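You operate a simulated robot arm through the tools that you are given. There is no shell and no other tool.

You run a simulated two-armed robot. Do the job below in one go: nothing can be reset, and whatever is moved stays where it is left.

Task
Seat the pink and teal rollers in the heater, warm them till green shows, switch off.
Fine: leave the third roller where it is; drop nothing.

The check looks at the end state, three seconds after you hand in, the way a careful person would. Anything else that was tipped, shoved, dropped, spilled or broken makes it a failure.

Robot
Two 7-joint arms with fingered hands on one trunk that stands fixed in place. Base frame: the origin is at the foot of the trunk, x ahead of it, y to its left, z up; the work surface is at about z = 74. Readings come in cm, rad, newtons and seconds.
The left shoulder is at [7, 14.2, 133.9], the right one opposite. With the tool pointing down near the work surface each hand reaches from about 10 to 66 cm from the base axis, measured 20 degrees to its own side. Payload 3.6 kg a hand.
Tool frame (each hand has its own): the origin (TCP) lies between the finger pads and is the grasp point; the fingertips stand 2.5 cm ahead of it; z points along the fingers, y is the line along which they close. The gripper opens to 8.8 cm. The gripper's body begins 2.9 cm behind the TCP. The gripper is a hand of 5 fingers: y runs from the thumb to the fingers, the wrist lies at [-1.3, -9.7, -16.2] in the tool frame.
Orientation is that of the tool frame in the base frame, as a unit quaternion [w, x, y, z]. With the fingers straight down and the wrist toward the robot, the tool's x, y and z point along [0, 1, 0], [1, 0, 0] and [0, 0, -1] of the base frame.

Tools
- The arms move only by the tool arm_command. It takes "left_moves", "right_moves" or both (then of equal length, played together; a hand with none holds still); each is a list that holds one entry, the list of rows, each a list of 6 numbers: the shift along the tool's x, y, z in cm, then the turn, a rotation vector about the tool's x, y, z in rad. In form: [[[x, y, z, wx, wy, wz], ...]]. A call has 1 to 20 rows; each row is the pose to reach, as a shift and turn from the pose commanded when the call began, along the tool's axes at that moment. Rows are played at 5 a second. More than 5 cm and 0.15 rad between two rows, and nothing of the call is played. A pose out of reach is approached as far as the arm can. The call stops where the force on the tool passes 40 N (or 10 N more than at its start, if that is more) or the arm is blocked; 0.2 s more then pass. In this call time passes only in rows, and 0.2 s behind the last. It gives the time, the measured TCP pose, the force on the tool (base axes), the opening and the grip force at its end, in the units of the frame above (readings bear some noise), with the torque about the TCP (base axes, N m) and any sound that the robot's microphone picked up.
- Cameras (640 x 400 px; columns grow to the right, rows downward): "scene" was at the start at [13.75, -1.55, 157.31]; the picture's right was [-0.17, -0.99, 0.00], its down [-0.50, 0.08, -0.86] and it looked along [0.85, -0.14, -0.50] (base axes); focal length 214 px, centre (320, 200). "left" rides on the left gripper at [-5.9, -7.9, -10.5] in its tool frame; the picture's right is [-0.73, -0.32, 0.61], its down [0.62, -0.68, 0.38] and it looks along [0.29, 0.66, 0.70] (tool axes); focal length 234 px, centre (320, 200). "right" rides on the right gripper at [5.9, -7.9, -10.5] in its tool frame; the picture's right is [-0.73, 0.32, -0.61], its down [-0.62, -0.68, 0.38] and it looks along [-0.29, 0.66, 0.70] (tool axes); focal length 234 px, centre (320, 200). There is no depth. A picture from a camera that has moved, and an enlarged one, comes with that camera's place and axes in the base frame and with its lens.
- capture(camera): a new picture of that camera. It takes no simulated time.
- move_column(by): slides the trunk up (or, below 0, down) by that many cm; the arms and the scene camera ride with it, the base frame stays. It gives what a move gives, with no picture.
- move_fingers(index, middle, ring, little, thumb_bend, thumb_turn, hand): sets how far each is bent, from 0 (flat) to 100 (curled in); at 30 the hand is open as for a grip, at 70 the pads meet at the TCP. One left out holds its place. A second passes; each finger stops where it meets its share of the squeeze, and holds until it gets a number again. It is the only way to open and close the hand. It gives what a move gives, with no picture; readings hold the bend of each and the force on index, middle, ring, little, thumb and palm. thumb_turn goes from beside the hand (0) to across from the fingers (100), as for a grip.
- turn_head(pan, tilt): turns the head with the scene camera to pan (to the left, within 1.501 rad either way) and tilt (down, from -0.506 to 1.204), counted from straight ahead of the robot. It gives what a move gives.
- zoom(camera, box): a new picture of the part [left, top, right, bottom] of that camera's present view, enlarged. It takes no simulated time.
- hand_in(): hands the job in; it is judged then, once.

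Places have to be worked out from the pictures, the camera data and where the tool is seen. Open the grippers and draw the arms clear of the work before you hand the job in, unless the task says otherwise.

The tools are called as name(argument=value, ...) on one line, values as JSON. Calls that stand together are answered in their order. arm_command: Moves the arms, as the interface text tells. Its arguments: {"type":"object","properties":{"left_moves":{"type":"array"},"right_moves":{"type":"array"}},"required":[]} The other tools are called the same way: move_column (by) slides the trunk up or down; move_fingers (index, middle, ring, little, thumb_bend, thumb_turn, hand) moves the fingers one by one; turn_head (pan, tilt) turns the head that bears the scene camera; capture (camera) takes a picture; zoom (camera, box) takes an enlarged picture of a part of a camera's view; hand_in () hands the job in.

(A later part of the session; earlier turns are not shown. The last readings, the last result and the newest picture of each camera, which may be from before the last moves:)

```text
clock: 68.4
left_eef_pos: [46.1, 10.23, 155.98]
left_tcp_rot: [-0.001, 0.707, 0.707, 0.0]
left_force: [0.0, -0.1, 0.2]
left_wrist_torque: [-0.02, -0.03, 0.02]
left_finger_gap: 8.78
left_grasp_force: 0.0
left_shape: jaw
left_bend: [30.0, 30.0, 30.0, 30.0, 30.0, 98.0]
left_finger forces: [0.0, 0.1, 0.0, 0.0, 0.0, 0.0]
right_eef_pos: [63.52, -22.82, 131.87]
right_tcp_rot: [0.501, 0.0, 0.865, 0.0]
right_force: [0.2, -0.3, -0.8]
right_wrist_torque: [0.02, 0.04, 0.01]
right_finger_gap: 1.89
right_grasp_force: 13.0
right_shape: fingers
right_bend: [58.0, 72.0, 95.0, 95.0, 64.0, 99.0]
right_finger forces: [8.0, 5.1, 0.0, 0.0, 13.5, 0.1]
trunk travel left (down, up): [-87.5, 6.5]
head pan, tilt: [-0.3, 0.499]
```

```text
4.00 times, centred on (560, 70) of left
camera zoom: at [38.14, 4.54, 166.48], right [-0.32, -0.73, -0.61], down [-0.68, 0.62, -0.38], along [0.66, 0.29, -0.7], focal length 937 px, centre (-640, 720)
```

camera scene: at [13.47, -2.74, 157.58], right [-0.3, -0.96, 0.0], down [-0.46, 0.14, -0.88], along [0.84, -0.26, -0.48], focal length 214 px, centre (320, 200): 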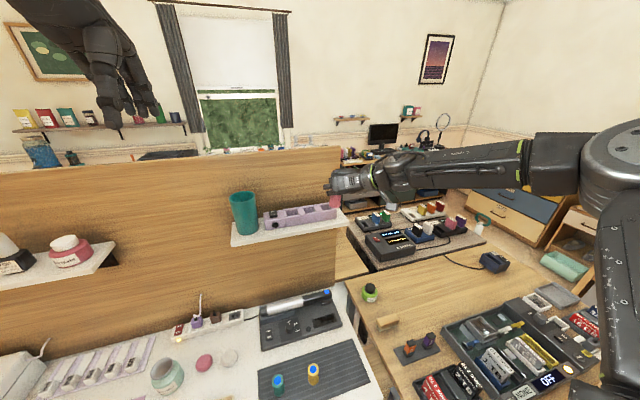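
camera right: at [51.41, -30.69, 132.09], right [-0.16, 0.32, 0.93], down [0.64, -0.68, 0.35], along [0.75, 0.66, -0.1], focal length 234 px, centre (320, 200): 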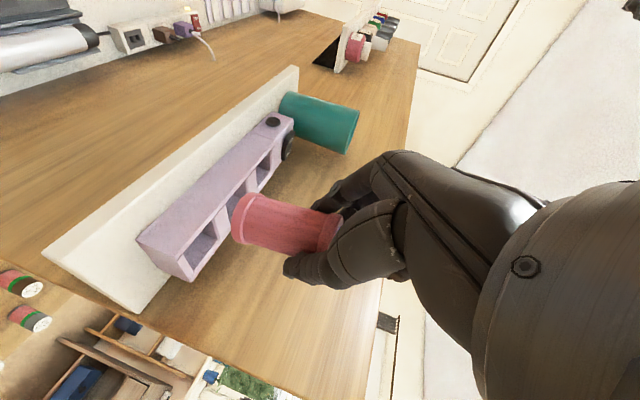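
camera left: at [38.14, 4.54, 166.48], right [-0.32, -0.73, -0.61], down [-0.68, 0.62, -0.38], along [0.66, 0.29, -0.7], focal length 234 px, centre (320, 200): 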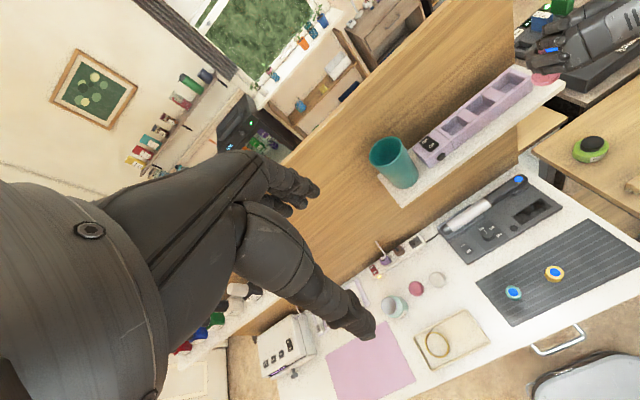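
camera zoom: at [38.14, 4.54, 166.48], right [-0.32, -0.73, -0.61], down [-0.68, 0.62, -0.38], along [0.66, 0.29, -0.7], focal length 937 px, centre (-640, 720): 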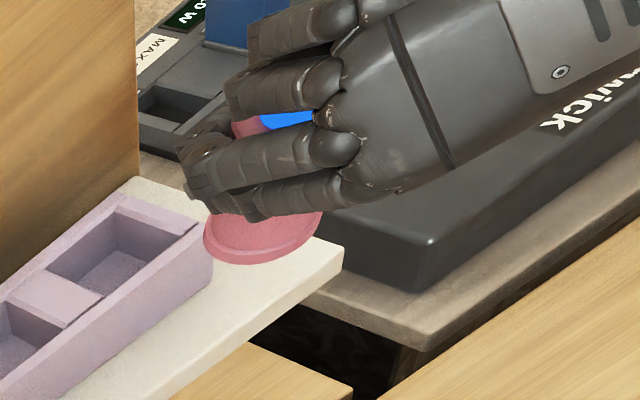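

The roller has pitched by about 4°, top toward the robot, so I tilt the hand back slightly and move forward above well 3, still 5 cm high.

arm_command(right_moves=[[[-1.0, 0, 1.73, 0, 0.02, 0], [-2.0, 0, 3.46, 0, 0.04, 0], [-3.0, 0, 5.2, 0, 0.06, 0], [-3.5, 0, 6.06, 0, 0.06, 0], [-3.5, 0, 6.06, 0, 0.06, 0]]])

capture(camera="right")

zoom(camera="scene", box=[270, 150, 370, 230])

zoom(camera="left", box=[440, 20, 560, 120])

```text
clock: 69.6
left_eef_pos: [46.07, 10.28, 155.89]
left_tcp_rot: [0.0, 0.707, 0.708, -0.001]
left_force: [0.4, -0.1, 0.1]
left_wrist_torque: [0.03, 0.0, 0.02]
left_finger_gap: 8.77
left_grasp_force: 0.0
left_shape: jaw
left_bend: [30.0, 30.0, 30.0, 30.0, 30.0, 98.0]
left_finger forces: [0.1, 0.1, 0.0, 0.1, 0.0, 0.1]
right_eef_pos: [70.45, -22.83, 131.93]
right_tcp_rot: [0.474, 0.0, 0.881, 0.0]
right_force: [-0.4, 0.3, -0.3]
right_wrist_torque: [0.03, 0.0, -0.03]
right_finger_gap: 1.89
right_grasp_force: 12.8
right_shape: fingers
right_bend: [58.0, 72.0, 95.0, 95.0, 64.0, 99.0]
right_finger forces: [8.0, 5.0, 0.0, 0.0, 13.5, 0.0]
trunk travel left (down, up): [-87.5, 6.5]
head pan, tilt: [-0.3, 0.499]
```

```text
taken
camera right: at [58.58, -30.63, 132.84], right [-0.11, 0.32, 0.94], down [0.66, -0.68, 0.31], along [0.74, 0.66, -0.14], focal length 234 px, centre (320, 200)
```

right: 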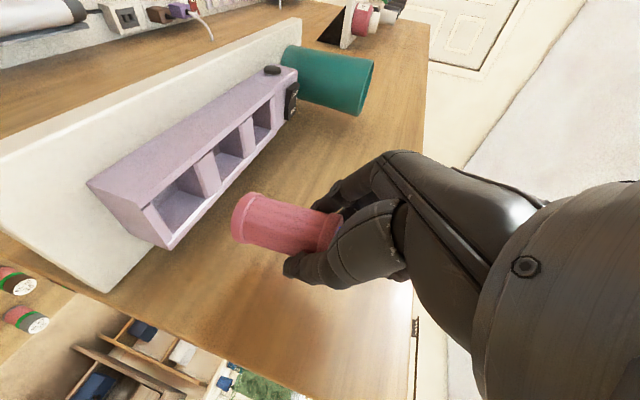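

```text
5.00 times, centred on (320, 190) of scene
camera zoom: at [13.53, -2.75, 157.58], right [-0.3, -0.96, 0.0], down [-0.46, 0.14, -0.88], along [0.84, -0.26, -0.48], focal length 1072 px, centre (320, 250)
```

zoom: 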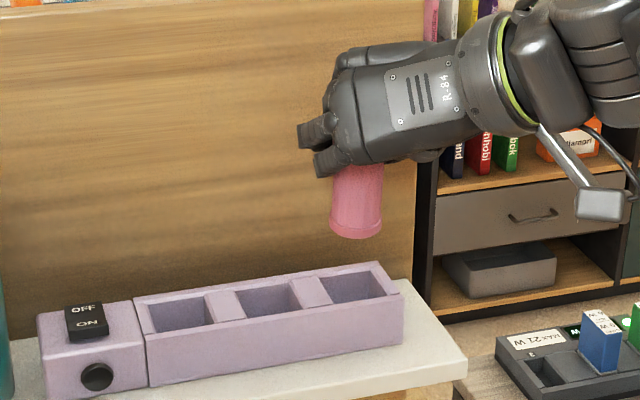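

```text
4.00 times, centred on (500, 70) of left
camera zoom: at [38.21, 4.53, 166.46], right [-0.32, -0.73, -0.61], down [-0.68, 0.62, -0.38], along [0.66, 0.29, -0.7], focal length 937 px, centre (-400, 720)
```

zoom: 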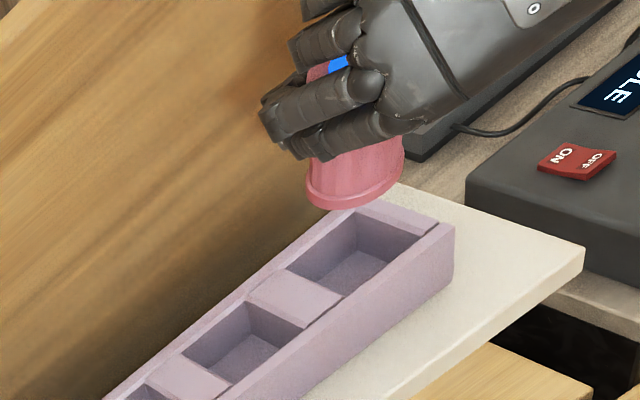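

Both views put well 3's centre at (71.9, −23.0) and the roller's base at about (71.45, −23.0), z≈125.8. I shift 0.45 cm forward and lower to just above the rim.

arm_command(right_moves=[[[-0.25, 0, 0.38, 0, 0, 0], [0.92, 0, 1.15, 0, 0, 0], [2.1, 0, 1.92, 0, 0, 0], [3.26, 0, 2.69, 0, 0, 0], [3.26, 0, 2.69, 0, 0, 0]]])

capture(camera="right")

zoom(camera="scene", box=[300, 170, 364, 220])

zoom(camera="left", box=[480, 50, 560, 110])

zoom(camera="right", box=[130, 140, 330, 300])

```text
clock: 70.8
left_eef_pos: [46.19, 10.26, 155.98]
left_tcp_rot: [0.0, 0.707, 0.707, -0.001]
left_force: [0.5, -1.2, -0.2]
left_wrist_torque: [-0.01, -0.02, 0.03]
left_finger_gap: 8.79
left_grasp_force: 0.0
left_shape: jaw
left_bend: [30.0, 30.0, 30.0, 30.0, 30.0, 98.0]
left_finger forces: [0.1, 0.0, 0.1, 0.0, 0.1, 0.1]
right_eef_pos: [71.12, -22.88, 127.69]
right_tcp_rot: [0.474, 0.0, 0.88, 0.0]
right_force: [0.0, 0.9, -0.6]
right_wrist_torque: [-0.01, -0.02, 0.04]
right_finger_gap: 1.87
right_grasp_force: 13.4
right_shape: fingers
right_bend: [58.0, 72.0, 95.0, 95.0, 64.0, 99.0]
right_finger forces: [8.0, 4.9, 0.0, 0.0, 13.5, 0.0]
trunk travel left (down, up): [-87.5, 6.5]
head pan, tilt: [-0.3, 0.499]
```

```text
taken
camera right: at [59.07, -30.61, 128.61], right [-0.11, 0.32, 0.94], down [0.66, -0.68, 0.31], along [0.74, 0.66, -0.14], focal length 234 px, centre (320, 200)
```

right: 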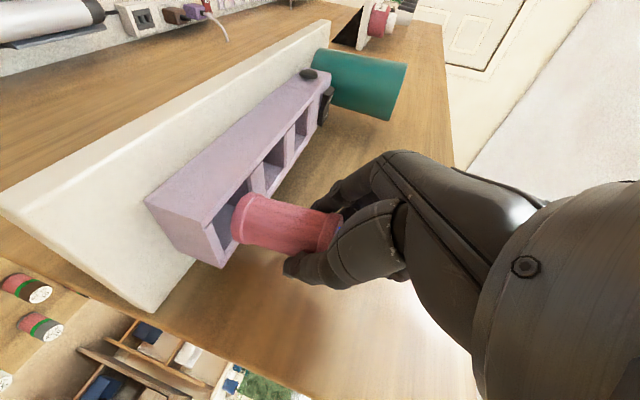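

```text
8.00 times, centred on (332, 195) of scene
camera zoom: at [13.57, -2.73, 157.58], right [-0.3, -0.96, 0.0], down [-0.46, 0.14, -0.88], along [0.84, -0.26, -0.48], focal length 1716 px, centre (224, 240)
```

zoom: 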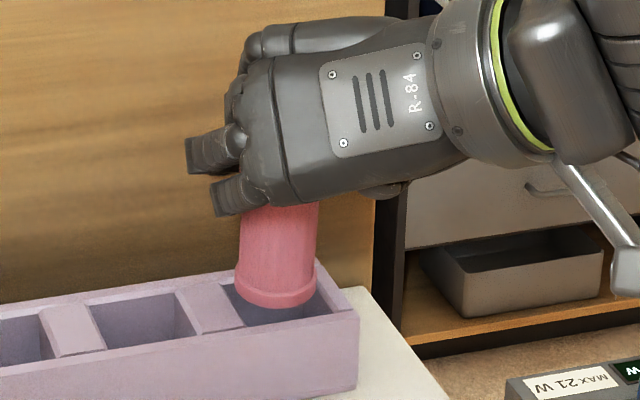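

```text
6.67 times, centred on (520, 80) of left
camera zoom: at [38.24, 4.55, 166.45], right [-0.32, -0.73, -0.61], down [-0.68, 0.62, -0.38], along [0.66, 0.29, -0.7], focal length 1561 px, centre (-1013, 1000)
```

zoom: 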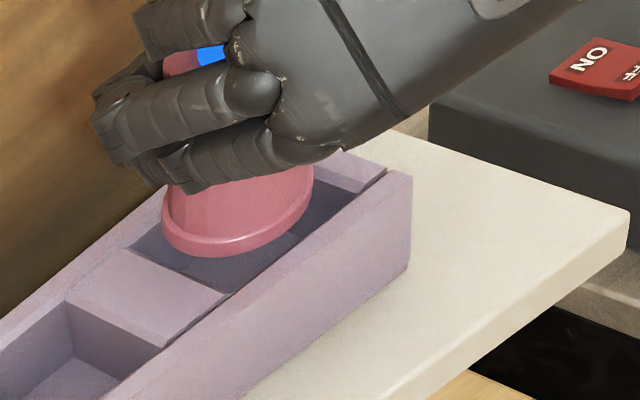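

```text
2.50 times, centred on (230, 220) of right
camera zoom: at [59.07, -30.61, 128.61], right [-0.11, 0.32, 0.94], down [0.66, -0.68, 0.31], along [0.74, 0.66, -0.14], focal length 585 px, centre (545, 150)
```

zoom: 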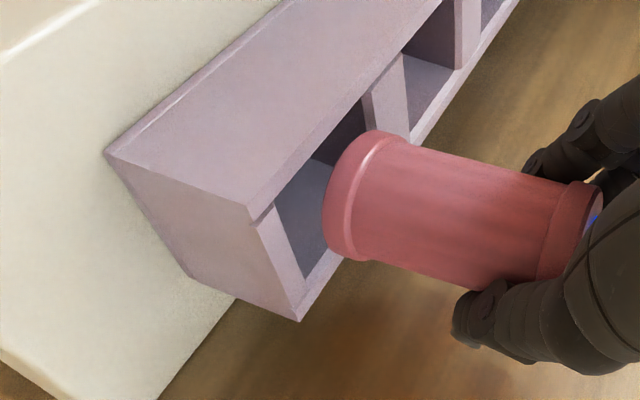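

The base is centred over well 3 to within about 2 mm. I nudge 0.15 cm right and lower 1 cm, watching the force.

arm_command(right_moves=[[[-0.02, -0.15, 0.04, 0, 0, 0], [0.22, -0.15, 0.2, 0, 0, 0], [0.43, -0.15, 0.34, 0, 0, 0], [0.64, -0.15, 0.48, 0, 0, 0], [0.81, -0.15, 0.59, 0, 0, 0]]])

zoom(camera="scene", box=[300, 170, 364, 220])

zoom(camera="left", box=[480, 50, 560, 110])

zoom(camera="right", box=[130, 140, 330, 300])

```text
clock: 72.0
left_eef_pos: [46.21, 10.27, 155.9]
left_tcp_rot: [0.0, 0.708, 0.707, 0.0]
left_force: [-0.3, -0.1, -0.3]
left_wrist_torque: [0.01, 0.02, -0.02]
left_finger_gap: 8.77
left_grasp_force: 0.0
left_shape: jaw
left_bend: [30.0, 30.0, 30.0, 30.0, 30.0, 98.0]
left_finger forces: [0.1, 0.0, 0.0, 0.0, 0.1, 0.1]
right_eef_pos: [71.03, -22.91, 126.76]
right_tcp_rot: [0.474, 0.0, 0.881, 0.0]
right_force: [-0.2, -0.3, -0.2]
right_wrist_torque: [0.02, 0.0, 0.03]
right_finger_gap: 1.91
right_grasp_force: 13.3
right_shape: fingers
right_bend: [58.0, 72.0, 95.0, 95.0, 64.0, 99.0]
right_finger forces: [8.0, 5.0, 0.0, 0.0, 13.5, 0.0]
trunk travel left (down, up): [-87.5, 6.5]
head pan, tilt: [-0.3, 0.499]
```

```text
8.00 times, centred on (332, 195) of scene
camera zoom: at [13.58, -2.74, 157.58], right [-0.3, -0.96, 0.0], down [-0.46, 0.14, -0.88], along [0.84, -0.26, -0.48], focal length 1716 px, centre (224, 240)
```

zoom: 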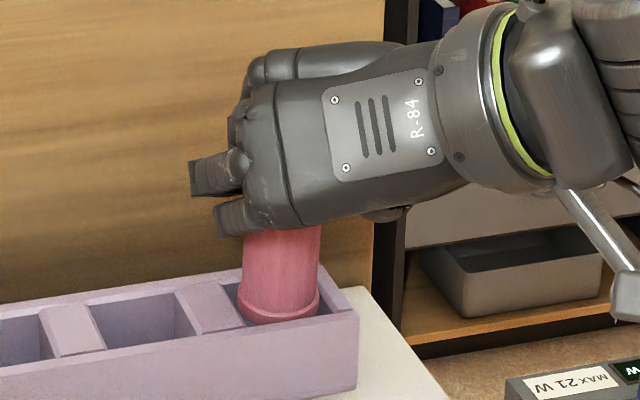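

```text
6.67 times, centred on (520, 80) of left
camera zoom: at [38.25, 4.54, 166.45], right [-0.32, -0.73, -0.61], down [-0.68, 0.62, -0.38], along [0.66, 0.29, -0.7], focal length 1561 px, centre (-1013, 1000)
```

zoom: 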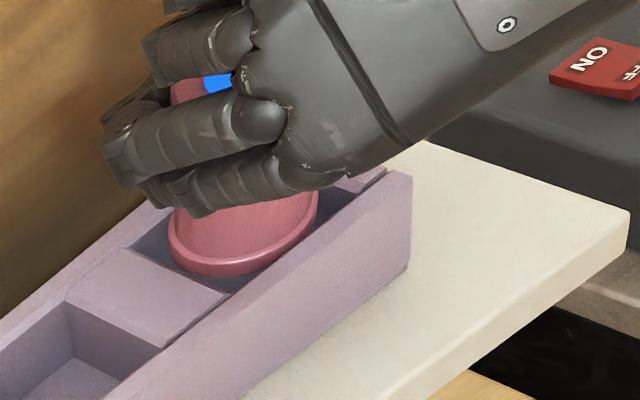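

```text
2.50 times, centred on (230, 220) of right
camera zoom: at [59.1, -30.76, 127.61], right [-0.11, 0.32, 0.94], down [0.66, -0.68, 0.31], along [0.74, 0.66, -0.14], focal length 585 px, centre (545, 150)
```

zoom: 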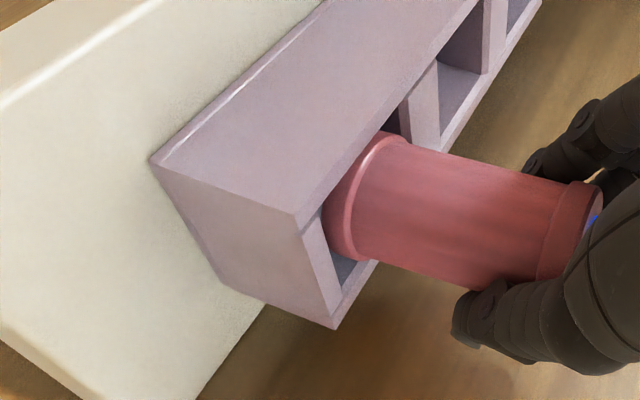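

The flange is entering the well and there's no contact force. I keep lowering in small steps.

arm_command(right_moves=[[[0.15, 0, 0.22, 0, 0, 0], [0.4, 0, 0.38, 0, 0, 0], [0.65, 0, 0.55, 0, 0, 0], [0.8, 0, 0.64, 0, 0, 0]]])

zoom(camera="scene", box=[300, 170, 364, 220])

zoom(camera="right", box=[130, 140, 330, 300])

```text
clock: 73.0
left_eef_pos: [46.19, 10.25, 156.01]
left_tcp_rot: [0.0, 0.707, 0.707, -0.001]
left_force: [-0.6, -0.6, -1.0]
left_wrist_torque: [-0.01, -0.01, 0.05]
left_finger_gap: 8.78
left_grasp_force: 0.1
left_shape: jaw
left_bend: [30.0, 30.0, 30.0, 30.0, 30.0, 98.0]
left_finger forces: [0.0, 0.0, 0.1, 0.0, 0.0, 0.0]
right_eef_pos: [71.23, -22.86, 125.69]
right_tcp_rot: [0.474, 0.0, 0.88, 0.0]
right_force: [0.4, 0.0, -0.1]
right_wrist_torque: [0.01, -0.04, -0.03]
right_finger_gap: 1.86
right_grasp_force: 13.3
right_shape: fingers
right_bend: [58.0, 72.0, 95.0, 95.0, 64.0, 99.0]
right_finger forces: [8.0, 5.0, 0.1, 0.0, 13.3, 0.1]
trunk travel left (down, up): [-87.5, 6.5]
head pan, tilt: [-0.3, 0.499]
```

```text
8.00 times, centred on (332, 195) of scene
camera zoom: at [13.57, -2.74, 157.58], right [-0.3, -0.96, 0.0], down [-0.46, 0.14, -0.88], along [0.84, -0.26, -0.48], focal length 1716 px, centre (224, 240)
```

zoom: 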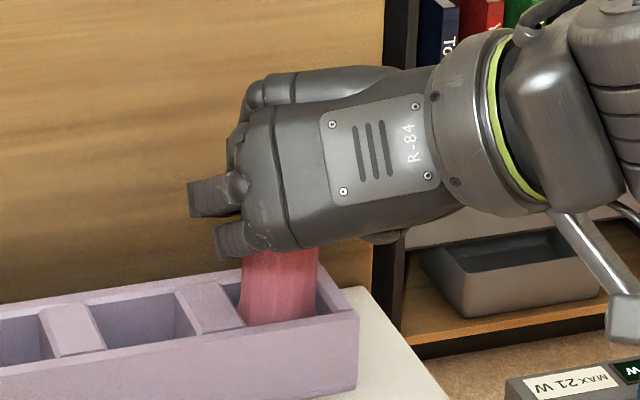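

```text
2.50 times, centred on (230, 220) of right
camera zoom: at [59.2, -30.73, 126.63], right [-0.11, 0.32, 0.94], down [0.66, -0.68, 0.31], along [0.74, 0.66, -0.14], focal length 585 px, centre (545, 150)
```

zoom: 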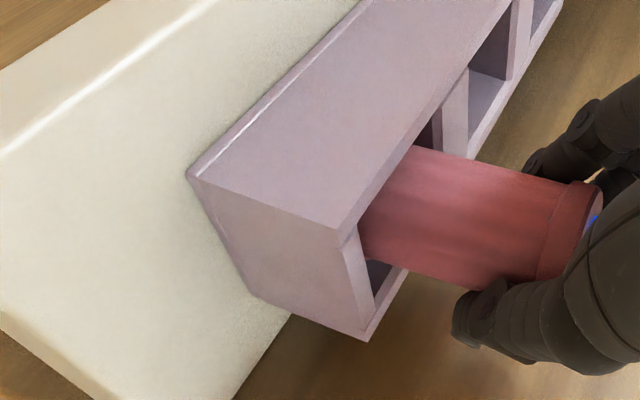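

The flange is fully inside the well with no contact. I keep lowering until the floor is felt.

arm_command(right_moves=[[[0.21, 0, 0.14, 0, 0, 0], [0.42, 0, 0.28, 0, 0, 0], [0.58, 0, 0.39, 0, 0, 0]]])

zoom(camera="right", box=[130, 140, 330, 300])

```text
clock: 73.8
left_eef_pos: [46.26, 10.29, 156.0]
left_tcp_rot: [0.0, 0.707, 0.707, 0.0]
left_force: [0.0, 0.5, 0.2]
left_wrist_torque: [0.04, 0.01, 0.02]
left_finger_gap: 8.77
left_grasp_force: 0.2
left_shape: jaw
left_bend: [30.0, 30.0, 30.0, 30.0, 30.0, 98.0]
left_finger forces: [0.0, 0.0, 0.0, 0.1, 0.0, 0.1]
right_eef_pos: [71.16, -22.96, 124.94]
right_tcp_rot: [0.474, 0.0, 0.881, 0.0]
right_force: [-0.2, -0.3, -0.6]
right_wrist_torque: [-0.01, 0.02, 0.03]
right_finger_gap: 1.88
right_grasp_force: 12.9
right_shape: fingers
right_bend: [58.0, 72.0, 95.0, 95.0, 64.0, 99.0]
right_finger forces: [8.0, 5.1, 0.0, 0.0, 13.2, 0.0]
trunk travel left (down, up): [-87.5, 6.5]
head pan, tilt: [-0.3, 0.499]
```

```text
2.50 times, centred on (230, 220) of right
camera zoom: at [59.2, -30.74, 125.88], right [-0.11, 0.32, 0.94], down [0.66, -0.68, 0.31], along [0.74, 0.66, -0.14], focal length 585 px, centre (545, 150)
```

zoom: 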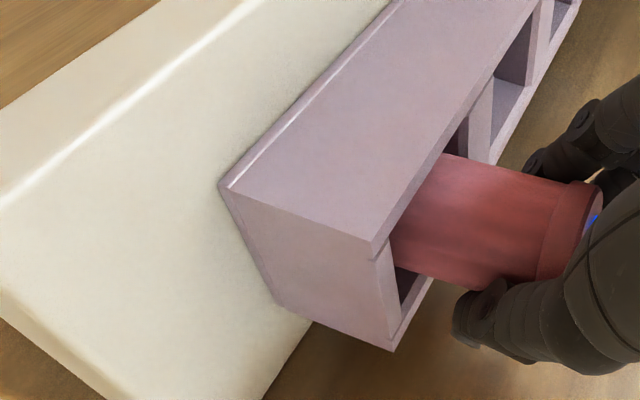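

Still free. A little further.

arm_command(right_moves=[[[0.17, 0, 0.11, 0, 0, 0], [0.33, 0, 0.22, 0, 0, 0]]])

zoom(camera="scene", box=[300, 170, 364, 220])

zoom(camera="right", box=[130, 140, 330, 300])

```text
clock: 74.4
left_eef_pos: [46.28, 10.34, 155.97]
left_tcp_rot: [0.0, 0.708, 0.707, 0.0]
left_force: [0.0, -0.6, 0.6]
left_wrist_torque: [-0.04, -0.01, -0.02]
left_finger_gap: 8.77
left_grasp_force: 0.0
left_shape: jaw
left_bend: [30.0, 30.0, 30.0, 30.0, 30.0, 98.0]
left_finger forces: [0.1, 0.0, 0.1, 0.0, 0.1, 0.0]
right_eef_pos: [71.29, -22.88, 124.76]
right_tcp_rot: [0.474, 0.0, 0.88, -0.001]
right_force: [0.7, -0.8, 0.3]
right_wrist_torque: [0.02, -0.05, -0.02]
right_finger_gap: 1.86
right_grasp_force: 13.4
right_shape: fingers
right_bend: [58.0, 72.0, 95.0, 95.0, 64.0, 99.0]
right_finger forces: [8.1, 5.0, 0.0, 0.0, 13.3, 0.0]
trunk travel left (down, up): [-87.5, 6.5]
head pan, tilt: [-0.3, 0.499]
```

```text
8.00 times, centred on (332, 195) of scene
camera zoom: at [13.59, -2.74, 157.58], right [-0.3, -0.96, 0.0], down [-0.46, 0.14, -0.88], along [0.84, -0.26, -0.48], focal length 1716 px, centre (224, 240)
```

zoom: 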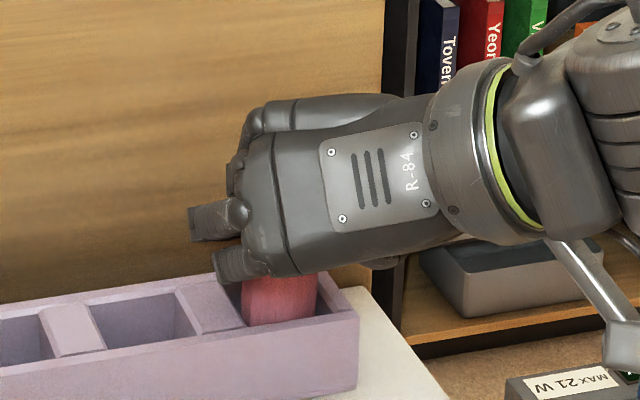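

```text
2.50 times, centred on (230, 220) of right
camera zoom: at [59.23, -30.74, 125.52], right [-0.11, 0.32, 0.94], down [0.66, -0.68, 0.31], along [0.74, 0.66, -0.14], focal length 585 px, centre (545, 150)
```

zoom: 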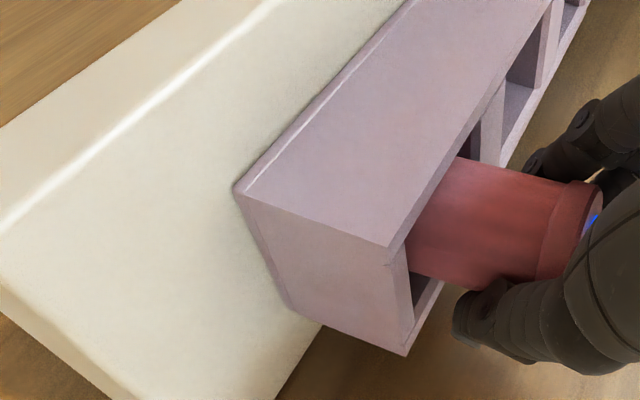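

Very close now. Small steps until I feel contact.

arm_command(right_moves=[[[0.125, 0, 0.08, 0, 0, 0], [0.21, 0, 0.14, 0, 0, 0]]])

```text
clock: 75.0
left_eef_pos: [46.1, 10.33, 155.96]
left_tcp_rot: [0.001, 0.707, 0.707, 0.0]
left_force: [0.2, 0.2, -0.3]
left_wrist_torque: [0.01, 0.01, -0.01]
left_finger_gap: 8.77
left_grasp_force: 0.2
left_shape: jaw
left_bend: [30.0, 30.0, 30.0, 30.0, 30.0, 98.0]
left_finger forces: [0.0, 0.0, 0.0, 0.0, 0.1, 0.0]
right_eef_pos: [71.12, -22.92, 124.51]
right_tcp_rot: [0.475, 0.0, 0.88, 0.0]
right_force: [2.9, -0.6, 4.9]
right_wrist_torque: [0.03, -0.1, -0.02]
right_finger_gap: 1.86
right_grasp_force: 14.5
right_shape: fingers
right_bend: [59.0, 72.0, 95.0, 95.0, 64.0, 99.0]
right_finger forces: [8.5, 7.3, 0.0, 0.0, 14.1, 0.1]
trunk travel left (down, up): [-87.5, 6.5]
head pan, tilt: [-0.3, 0.499]
```

Floor contact: 5 N up. I release the roller slowly.

move_fingers(hand="right", index=50, middle=50, thumb_bend=52)

zoom(camera="right", box=[130, 140, 330, 300])

zoom(camera="scene", box=[300, 170, 364, 220])

zoom(camera="left", box=[480, 50, 560, 110])

```text
clock: 76.0
left_eef_pos: [46.22, 10.2, 155.97]
left_tcp_rot: [0.0, 0.707, 0.707, 0.0]
left_force: [0.5, 0.1, -0.7]
left_wrist_torque: [0.01, 0.0, 0.05]
left_finger_gap: 8.78
left_grasp_force: 0.1
left_shape: jaw
left_bend: [30.0, 30.0, 30.0, 30.0, 30.0, 98.0]
left_finger forces: [0.0, 0.1, 0.1, 0.1, 0.1, 0.0]
right_eef_pos: [71.13, -23.04, 124.45]
right_tcp_rot: [0.474, 0.0, 0.881, 0.001]
right_force: [0.1, 0.0, -0.5]
right_wrist_torque: [-0.01, 0.02, 0.03]
right_finger_gap: 3.87
right_grasp_force: 0.0
right_shape: fingers
right_bend: [50.0, 50.0, 95.0, 95.0, 52.0, 98.0]
right_finger forces: [0.0, 0.0, 0.1, 0.0, 0.0, 0.0]
trunk travel left (down, up): [-87.5, 6.5]
head pan, tilt: [-0.3, 0.499]
```

```text
2.50 times, centred on (230, 220) of right
camera zoom: at [59.19, -30.76, 125.29], right [-0.11, 0.32, 0.94], down [0.66, -0.68, 0.31], along [0.74, 0.66, -0.14], focal length 585 px, centre (545, 150)
```

zoom: 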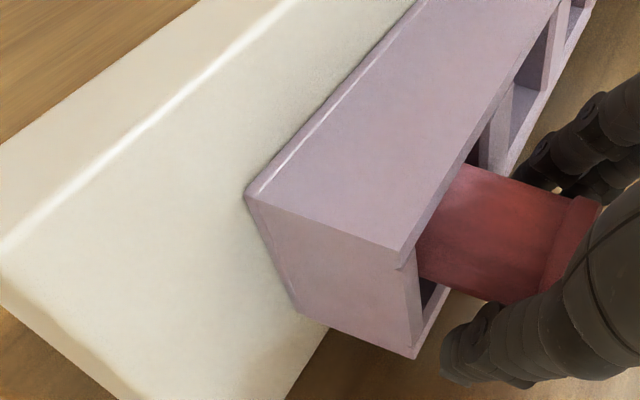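

```text
8.00 times, centred on (332, 195) of scene
camera zoom: at [13.55, -2.74, 157.58], right [-0.3, -0.96, 0.0], down [-0.46, 0.14, -0.88], along [0.84, -0.26, -0.48], focal length 1716 px, centre (224, 240)
```

zoom: 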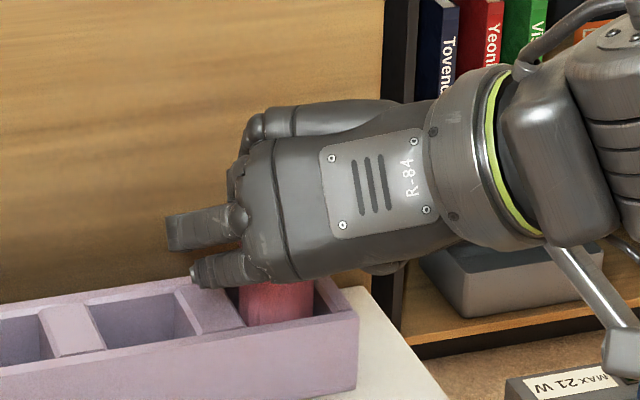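

```text
6.67 times, centred on (520, 80) of left
camera zoom: at [38.23, 4.53, 166.45], right [-0.32, -0.73, -0.61], down [-0.68, 0.62, -0.38], along [0.66, 0.29, -0.7], focal length 1561 px, centre (-1013, 1000)
```

zoom: 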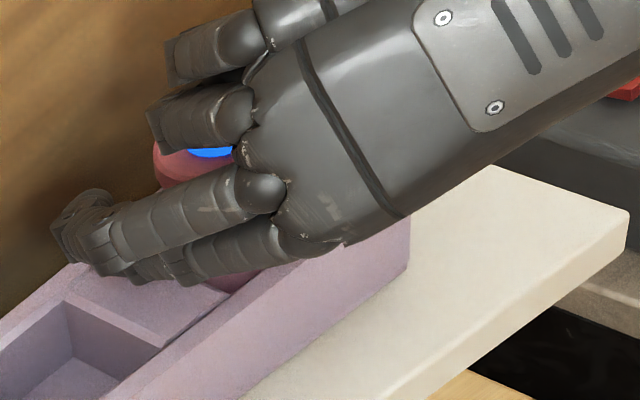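

Released and standing in the well. I raise slightly, open wider and lift clear.

arm_command(right_moves=[[[-0.33, 0, -0.22, 0, 0, 0], [-0.67, 0, -0.44, 0, 0, 0]]])

move_fingers(hand="right", index=40, middle=40, thumb_bend=40)

arm_command(right_moves=[[[-0.83, 0, -0.55, 0, 0, 0], [-2.5, 0, -1.65, 0, 0, 0], [-5.0, 0, -3.3, 0, 0, 0], [-5.0, 0, -3.3, 0, 0, 0]]])

zoom(camera="scene", box=[280, 150, 380, 230])

zoom(camera="right", box=[80, 100, 380, 320])

```text
clock: 76.6
left_eef_pos: [46.23, 10.31, 156.02]
left_tcp_rot: [-0.001, 0.707, 0.707, 0.0]
left_force: [-0.2, 0.0, -0.5]
left_wrist_torque: [0.02, 0.01, -0.01]
left_finger_gap: 8.76
left_grasp_force: 0.1
left_shape: jaw
left_bend: [30.0, 30.0, 30.0, 30.0, 30.0, 98.0]
left_finger forces: [0.1, 0.0, 0.0, 0.0, 0.0, 0.0]
right_eef_pos: [71.19, -22.83, 125.31]
right_tcp_rot: [0.474, 0.001, 0.881, 0.0]
right_force: [0.4, 0.4, -0.6]
right_wrist_torque: [0.01, 0.01, 0.02]
right_finger_gap: 3.91
right_grasp_force: 0.1
right_shape: fingers
right_bend: [50.0, 50.0, 95.0, 95.0, 52.0, 98.0]
right_finger forces: [0.0, 0.0, 0.0, 0.0, 0.1, 0.1]
trunk travel left (down, up): [-87.5, 6.5]
head pan, tilt: [-0.3, 0.499]
```

```text
clock: 77.6
left_eef_pos: [46.17, 10.28, 155.98]
left_tcp_rot: [-0.001, 0.706, 0.708, 0.0]
left_force: [0.1, 0.0, -1.0]
left_wrist_torque: [-0.02, 0.02, 0.01]
left_finger_gap: 8.76
left_grasp_force: 0.0
left_shape: jaw
left_bend: [30.0, 30.0, 30.0, 30.0, 30.0, 98.0]
left_finger forces: [0.0, 0.1, 0.0, 0.0, 0.1, 0.0]
right_eef_pos: [71.27, -22.86, 125.19]
right_tcp_rot: [0.474, 0.001, 0.881, 0.0]
right_force: [1.0, -0.6, -0.5]
right_wrist_torque: [0.02, 0.0, -0.02]
right_finger_gap: 6.31
right_grasp_force: 0.1
right_shape: fingers
right_bend: [40.0, 40.0, 95.0, 95.0, 40.0, 97.0]
right_finger forces: [0.0, 0.0, 0.0, 0.0, 0.0, 0.0]
trunk travel left (down, up): [-87.5, 6.5]
head pan, tilt: [-0.3, 0.499]
```

```text
clock: 78.6
left_eef_pos: [46.12, 10.3, 155.97]
left_tcp_rot: [0.0, 0.707, 0.707, 0.0]
left_force: [-0.4, 0.5, 0.7]
left_wrist_torque: [0.0, -0.02, 0.04]
left_finger_gap: 8.76
left_grasp_force: 0.0
left_shape: jaw
left_bend: [30.0, 30.0, 30.0, 30.0, 30.0, 98.0]
left_finger forces: [0.0, 0.1, 0.0, 0.0, 0.0, 0.0]
right_eef_pos: [71.24, -23.01, 131.2]
right_tcp_rot: [0.474, 0.0, 0.88, 0.0]
right_force: [-0.3, 0.2, 0.9]
right_wrist_torque: [-0.02, 0.0, 0.01]
right_finger_gap: 6.3
right_grasp_force: 0.1
right_shape: fingers
right_bend: [40.0, 40.0, 95.0, 95.0, 40.0, 97.0]
right_finger forces: [0.0, 0.0, 0.0, 0.1, 0.1, 0.1]
trunk travel left (down, up): [-87.5, 6.5]
head pan, tilt: [-0.3, 0.499]
```

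```text
5.00 times, centred on (330, 190) of scene
camera zoom: at [13.57, -2.76, 157.58], right [-0.3, -0.96, 0.0], down [-0.46, 0.14, -0.88], along [0.84, -0.26, -0.48], focal length 1072 px, centre (270, 250)
```

zoom: 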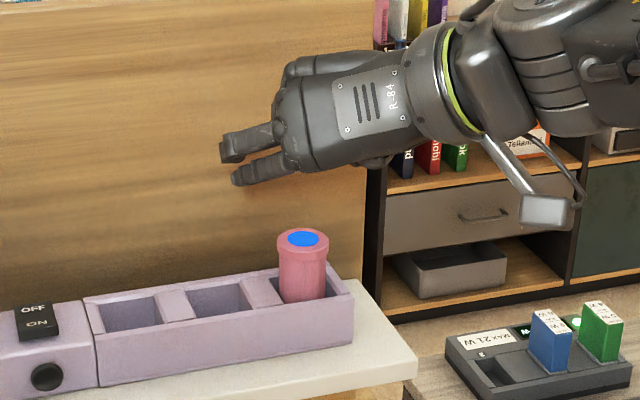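

```text
1.82 times, centred on (230, 210) of right
camera zoom: at [59.25, -30.75, 132.09], right [-0.11, 0.32, 0.94], down [0.66, -0.68, 0.31], along [0.74, 0.66, -0.14], focal length 426 px, centre (484, 182)
```

zoom: 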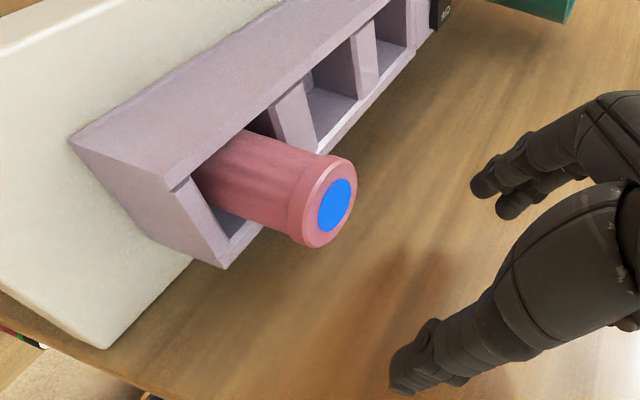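

Pink is seated upright in well 3. Now for teal, I withdraw straight back, then move left over it with the original 60° pitch.

arm_command(right_moves=[[[2.44, 0, -3.7, 0, -0.01, 0], [4.88, 0, -7.4, 0, -0.02, 0], [7.32, 0, -11.1, 0, -0.03, 0], [9.76, 0, -14.8, 0, -0.04, 0], [12.2, 0, -18.5, 0, -0.05, 0], [14.64, 0, -22.2, 0, -0.06, 0], [14.64, 0, -22.2, 0, -0.06, 0]]])

move_column(by=-20)

arm_command(right_moves=[[[0, 4.6, 0, 0, 0, 0], [0, 9.2, 0, 0, 0, 0], [0, 13.8, 0, 0, 0, 0], [0, 18.4, 0, 0, 0, 0], [0, 23.3, 0, 0, 0, 0], [0, 23.3, 0, 0, 0, 0]]])

capture(camera="scene")

capture(camera="right")

```text
clock: 80.2
left_eef_pos: [46.3, 10.23, 155.92]
left_tcp_rot: [0.0, 0.706, 0.708, 0.0]
left_force: [-0.3, 0.0, 0.2]
left_wrist_torque: [0.0, 0.02, 0.02]
left_finger_gap: 8.76
left_grasp_force: 0.0
left_shape: jaw
left_bend: [30.0, 30.0, 30.0, 30.0, 30.0, 98.0]
left_finger forces: [0.0, 0.0, 0.0, 0.0, 0.0, 0.0]
right_eef_pos: [44.6, -22.92, 131.1]
right_tcp_rot: [0.5, 0.001, 0.866, 0.0]
right_force: [0.3, 0.0, 0.4]
right_wrist_torque: [-0.03, 0.01, 0.02]
right_finger_gap: 6.33
right_grasp_force: 0.1
right_shape: fingers
right_bend: [40.0, 40.0, 95.0, 95.0, 40.0, 97.0]
right_finger forces: [0.1, 0.0, 0.0, 0.0, 0.0, 0.0]
trunk travel left (down, up): [-87.5, 6.5]
head pan, tilt: [-0.3, 0.499]
```

```text
clock: 82.4
left_eef_pos: [46.14, 10.3, 136.01]
left_tcp_rot: [0.001, 0.708, 0.707, 0.0]
left_force: [-0.2, 0.4, -0.4]
left_wrist_torque: [0.01, 0.0, 0.01]
left_finger_gap: 8.77
left_grasp_force: 0.0
left_shape: jaw
left_bend: [30.0, 30.0, 30.0, 30.0, 30.0, 98.0]
left_finger forces: [0.0, 0.1, 0.0, 0.1, 0.0, 0.0]
right_eef_pos: [44.53, -22.74, 111.19]
right_tcp_rot: [0.5, 0.0, 0.866, -0.001]
right_force: [1.3, 0.5, -0.2]
right_wrist_torque: [0.03, 0.0, 0.0]
right_finger_gap: 6.35
right_grasp_force: 0.2
right_shape: fingers
right_bend: [40.0, 40.0, 95.0, 95.0, 40.0, 97.0]
right_finger forces: [0.1, 0.0, 0.0, 0.0, 0.0, 0.1]
trunk travel left (down, up): [-67.5, 26.5]
head pan, tilt: [-0.3, 0.499]
```

```text
clock: 83.8
left_eef_pos: [46.12, 10.12, 136.01]
left_tcp_rot: [0.0, 0.707, 0.707, 0.001]
left_force: [-0.9, -1.0, 0.0]
left_wrist_torque: [0.0, -0.03, -0.02]
left_finger_gap: 8.75
left_grasp_force: 0.2
left_shape: jaw
left_bend: [30.0, 30.0, 30.0, 30.0, 30.0, 98.0]
left_finger forces: [0.0, 0.1, 0.0, 0.0, 0.0, 0.1]
right_eef_pos: [44.59, 0.2, 111.25]
right_tcp_rot: [0.501, 0.0, 0.866, 0.001]
right_force: [0.0, -0.5, 0.2]
right_wrist_torque: [-0.02, -0.02, 0.02]
right_finger_gap: 6.33
right_grasp_force: 0.1
right_shape: fingers
right_bend: [40.0, 40.0, 95.0, 95.0, 40.0, 97.0]
right_finger forces: [0.0, 0.1, 0.0, 0.1, 0.0, 0.0]
trunk travel left (down, up): [-67.5, 26.5]
head pan, tilt: [-0.3, 0.499]
```

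```text
taken
camera scene: at [13.5, -2.89, 137.58], right [-0.3, -0.96, 0.0], down [-0.46, 0.14, -0.88], along [0.84, -0.26, -0.48], focal length 214 px, centre (320, 200)
```

scene: 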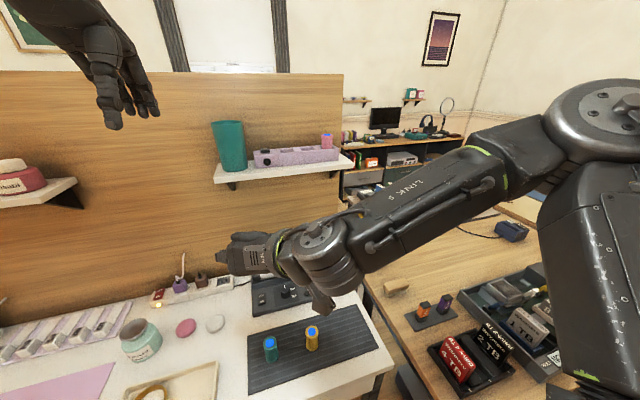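

```text
taken
camera right: at [32.56, -7.6, 111.41], right [-0.16, 0.32, 0.93], down [0.64, -0.68, 0.35], along [0.75, 0.66, -0.09], focal length 234 px, centre (320, 200)
```

right: 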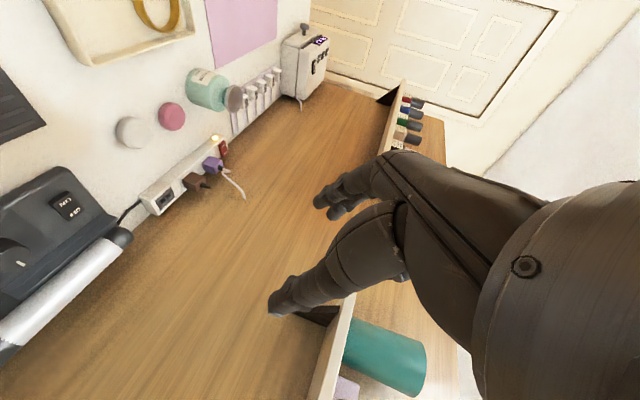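

I open the hand, lower the trunk another 12 cm and come down above teal.

move_fingers(hand="right", index=30, middle=30, thumb_bend=30)

move_column(by=-12)

arm_command(right_moves=[[[2.86, 0, 1.65, 0, 0, 0], [5.7, 0, 3.3, 0, 0, 0], [8.57, 0, 4.95, 0, 0, 0], [11.43, 0, 6.6, 0, 0, 0], [11.43, 0, 6.6, 0, 0, 0]]])

turn_head(pan=-0.3, tilt=0.8)

capture(camera="scene")

capture(camera="right")

zoom(camera="left", box=[440, 200, 600, 320])

```text
clock: 84.8
left_eef_pos: [46.15, 10.34, 135.9]
left_tcp_rot: [-0.001, 0.707, 0.707, 0.0]
left_force: [0.0, -0.3, 0.0]
left_wrist_torque: [0.04, 0.0, -0.04]
left_finger_gap: 8.74
left_grasp_force: 0.2
left_shape: jaw
left_bend: [30.0, 30.0, 30.0, 30.0, 30.0, 98.0]
left_finger forces: [0.0, 0.0, 0.0, 0.0, 0.0, 0.0]
right_eef_pos: [44.73, 0.25, 111.27]
right_tcp_rot: [0.501, 0.0, 0.866, 0.0]
right_force: [0.0, 0.4, -0.4]
right_wrist_torque: [-0.01, 0.02, -0.03]
right_finger_gap: 8.47
right_grasp_force: 0.1
right_shape: fingers
right_bend: [30.0, 30.0, 95.0, 95.0, 30.0, 96.0]
right_finger forces: [0.0, 0.0, 0.0, 0.1, 0.0, 0.0]
trunk travel left (down, up): [-67.5, 26.5]
head pan, tilt: [-0.3, 0.499]
```

```text
clock: 86.3
left_eef_pos: [46.07, 10.21, 124.04]
left_tcp_rot: [0.0, 0.707, 0.707, 0.001]
left_force: [0.3, 0.5, -0.3]
left_wrist_torque: [-0.02, 0.02, 0.0]
left_finger_gap: 8.77
left_grasp_force: 0.1
left_shape: jaw
left_bend: [30.0, 30.0, 30.0, 30.0, 30.0, 98.0]
left_finger forces: [0.2, 0.1, 0.1, 0.1, 0.0, 0.1]
right_eef_pos: [44.58, 0.35, 99.19]
right_tcp_rot: [0.5, 0.0, 0.866, 0.0]
right_force: [-0.1, 0.5, -0.5]
right_wrist_torque: [-0.02, -0.02, -0.01]
right_finger_gap: 8.46
right_grasp_force: 0.0
right_shape: fingers
right_bend: [30.0, 30.0, 95.0, 95.0, 30.0, 96.0]
right_finger forces: [0.1, 0.0, 0.0, 0.0, 0.0, 0.0]
trunk travel left (down, up): [-55.5, 38.5]
head pan, tilt: [-0.3, 0.499]
```

```text
clock: 87.5
left_eef_pos: [46.24, 10.31, 123.99]
left_tcp_rot: [0.0, 0.707, 0.707, 0.0]
left_force: [-0.1, -0.1, 0.1]
left_wrist_torque: [0.01, -0.03, -0.01]
left_finger_gap: 8.78
left_grasp_force: 0.1
left_shape: jaw
left_bend: [30.0, 30.0, 30.0, 30.0, 30.0, 98.0]
left_finger forces: [0.1, 0.1, 0.1, 0.0, 0.0, 0.0]
right_eef_pos: [44.78, -1.12, 86.74]
right_tcp_rot: [0.501, -0.001, 0.866, 0.0]
right_force: [0.4, -0.5, 0.5]
right_wrist_torque: [0.0, -0.04, -0.06]
right_finger_gap: 8.47
right_grasp_force: 0.0
right_shape: fingers
right_bend: [30.0, 30.0, 95.0, 95.0, 30.0, 96.0]
right_finger forces: [0.0, 0.0, 0.0, 0.1, 0.0, 0.0]
right hand out of reach, approached as far as the arm can: row 4, 5
trunk travel left (down, up): [-55.5, 38.5]
head pan, tilt: [-0.3, 0.499]
```

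```text
clock: 88.3
left_eef_pos: [46.19, 10.24, 124.0]
left_tcp_rot: [0.0, 0.707, 0.707, 0.0]
left_force: [0.8, -0.6, 0.0]
left_wrist_torque: [0.01, 0.02, -0.02]
left_finger_gap: 8.77
left_grasp_force: 0.0
left_shape: jaw
left_bend: [30.0, 30.0, 30.0, 30.0, 30.0, 98.0]
left_finger forces: [0.1, 0.1, 0.0, 0.1, 0.0, 0.0]
right_eef_pos: [44.72, -1.11, 86.86]
right_tcp_rot: [0.5, 0.001, 0.866, 0.0]
right_force: [-0.2, -0.2, -0.2]
right_wrist_torque: [0.0, 0.04, 0.02]
right_finger_gap: 8.48
right_grasp_force: 0.0
right_shape: fingers
right_bend: [30.0, 30.0, 95.0, 95.0, 30.0, 96.0]
right_finger forces: [0.0, 0.1, 0.1, 0.0, 0.1, 0.1]
trunk travel left (down, up): [-55.5, 38.5]
head pan, tilt: [-0.3, 0.799]
```

```text
taken
camera scene: at [12.56, -2.42, 122.99], right [-0.3, -0.96, 0.0], down [-0.68, 0.21, -0.7], along [0.67, -0.21, -0.72], focal length 214 px, centre (320, 200)
```

scene: 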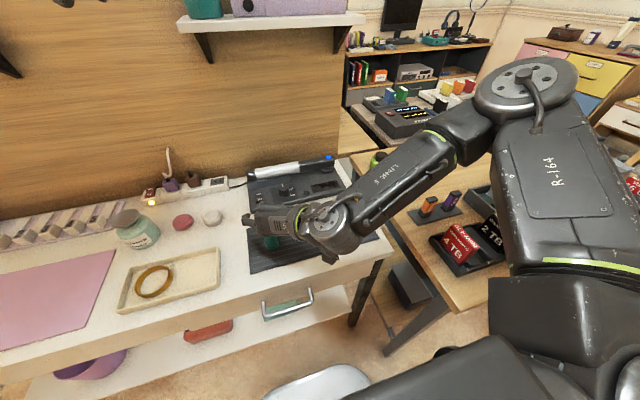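

```text
taken
camera right: at [32.73, -8.99, 87.03], right [-0.16, 0.32, 0.93], down [0.64, -0.68, 0.35], along [0.75, 0.66, -0.1], focal length 234 px, centre (320, 200)
```

right: 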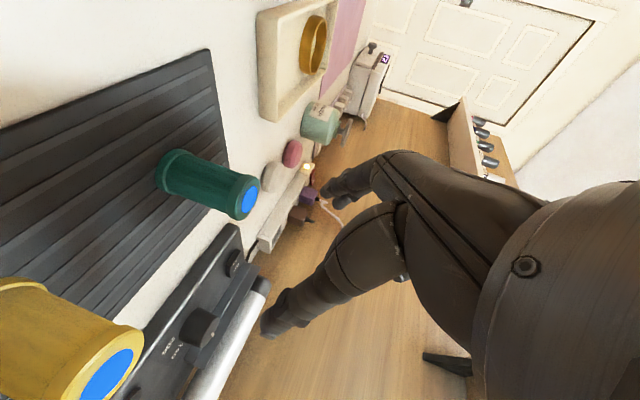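

```text
3.33 times, centred on (520, 260) of left
camera zoom: at [38.21, 4.55, 134.45], right [-0.32, -0.73, -0.61], down [-0.68, 0.62, -0.38], along [0.66, 0.29, -0.7], focal length 781 px, centre (-347, 0)
```

zoom: 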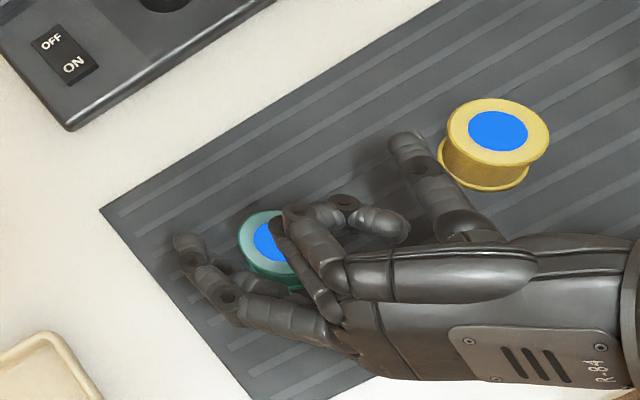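

The arm needs the trunk lower still. I raise the hand 10 cm, recentre in y and lower the trunk another 12 cm.

arm_command(right_moves=[[[-2.6, 0, -1.5, 0, 0, 0], [-5.2, 0.5, -3, 0, 0, 0], [-8.66, 1.4, -5, 0, 0, 0], [-8.66, 1.4, -5, 0, 0, 0]]])

move_column(by=-10)

capture(camera="scene")

capture(camera="right")

capture(camera="left")

```text
clock: 89.3
left_eef_pos: [46.31, 10.29, 123.96]
left_tcp_rot: [-0.001, 0.707, 0.707, 0.0]
left_force: [-0.2, 0.1, 1.2]
left_wrist_torque: [-0.01, 0.0, 0.0]
left_finger_gap: 8.76
left_grasp_force: 0.0
left_shape: jaw
left_bend: [30.0, 30.0, 30.0, 30.0, 30.0, 98.0]
left_finger forces: [0.1, 0.0, 0.1, 0.0, 0.0, 0.0]
right_eef_pos: [44.7, 0.34, 96.91]
right_tcp_rot: [0.5, 0.0, 0.866, 0.0]
right_force: [-0.2, 0.0, -0.3]
right_wrist_torque: [0.02, 0.03, 0.01]
right_finger_gap: 8.46
right_grasp_force: 0.1
right_shape: fingers
right_bend: [30.0, 30.0, 95.0, 95.0, 30.0, 96.0]
right_finger forces: [0.0, 0.1, 0.0, 0.0, 0.1, 0.0]
trunk travel left (down, up): [-55.5, 38.5]
head pan, tilt: [-0.3, 0.799]
```

```text
clock: 90.6
left_eef_pos: [46.21, 10.35, 113.89]
left_tcp_rot: [0.0, 0.707, 0.707, 0.001]
left_force: [-0.1, -0.8, 0.0]
left_wrist_torque: [0.04, 0.01, 0.0]
left_finger_gap: 8.76
left_grasp_force: 0.0
left_shape: jaw
left_bend: [30.0, 30.0, 30.0, 30.0, 30.0, 98.0]
left_finger forces: [0.0, 0.1, 0.1, 0.0, 0.0, 0.1]
right_eef_pos: [44.63, 0.28, 86.97]
right_tcp_rot: [0.5, -0.001, 0.866, 0.0]
right_force: [0.3, -0.3, 0.0]
right_wrist_torque: [-0.02, 0.02, -0.02]
right_finger_gap: 8.48
right_grasp_force: 0.1
right_shape: fingers
right_bend: [30.0, 30.0, 95.0, 95.0, 30.0, 96.0]
right_finger forces: [0.0, 0.1, 0.0, 0.0, 0.0, 0.0]
trunk travel left (down, up): [-45.5, 48.5]
head pan, tilt: [-0.3, 0.799]
```

```text
taken
camera scene: at [12.53, -2.42, 112.99], right [-0.3, -0.96, 0.0], down [-0.68, 0.21, -0.7], along [0.67, -0.21, -0.72], focal length 214 px, centre (320, 200)
```

scene: 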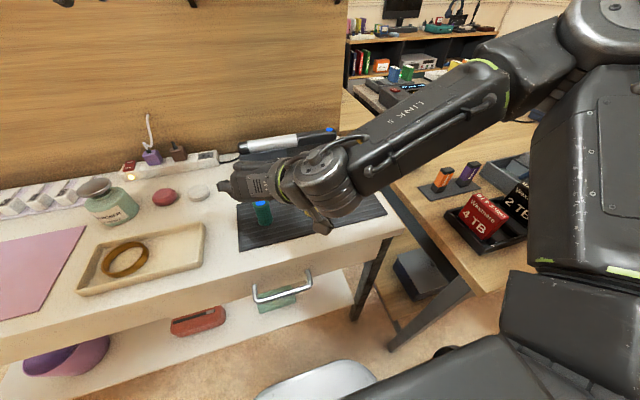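

```text
taken
camera right: at [32.61, -7.5, 87.08], right [-0.16, 0.32, 0.93], down [0.64, -0.68, 0.35], along [0.75, 0.66, -0.1], focal length 234 px, centre (320, 200)
```

right: 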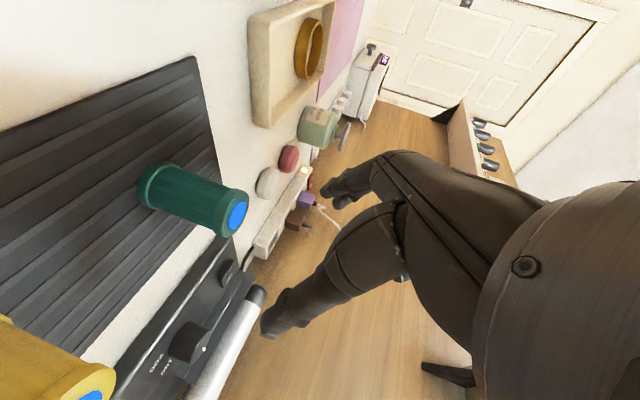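

```text
taken
camera left: at [38.19, 4.55, 124.46], right [-0.32, -0.73, -0.61], down [-0.68, 0.62, -0.38], along [0.66, 0.29, -0.7], focal length 234 px, centre (320, 200)
```

left: 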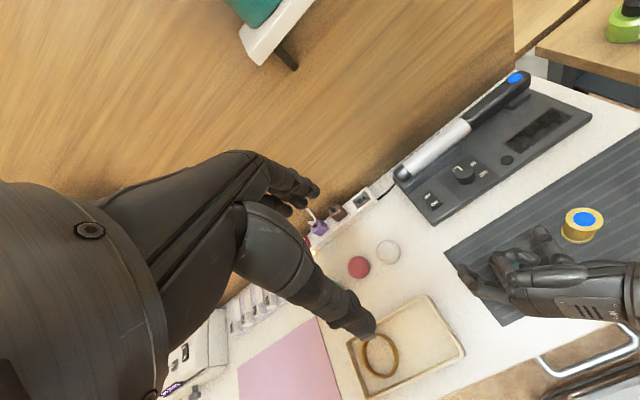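

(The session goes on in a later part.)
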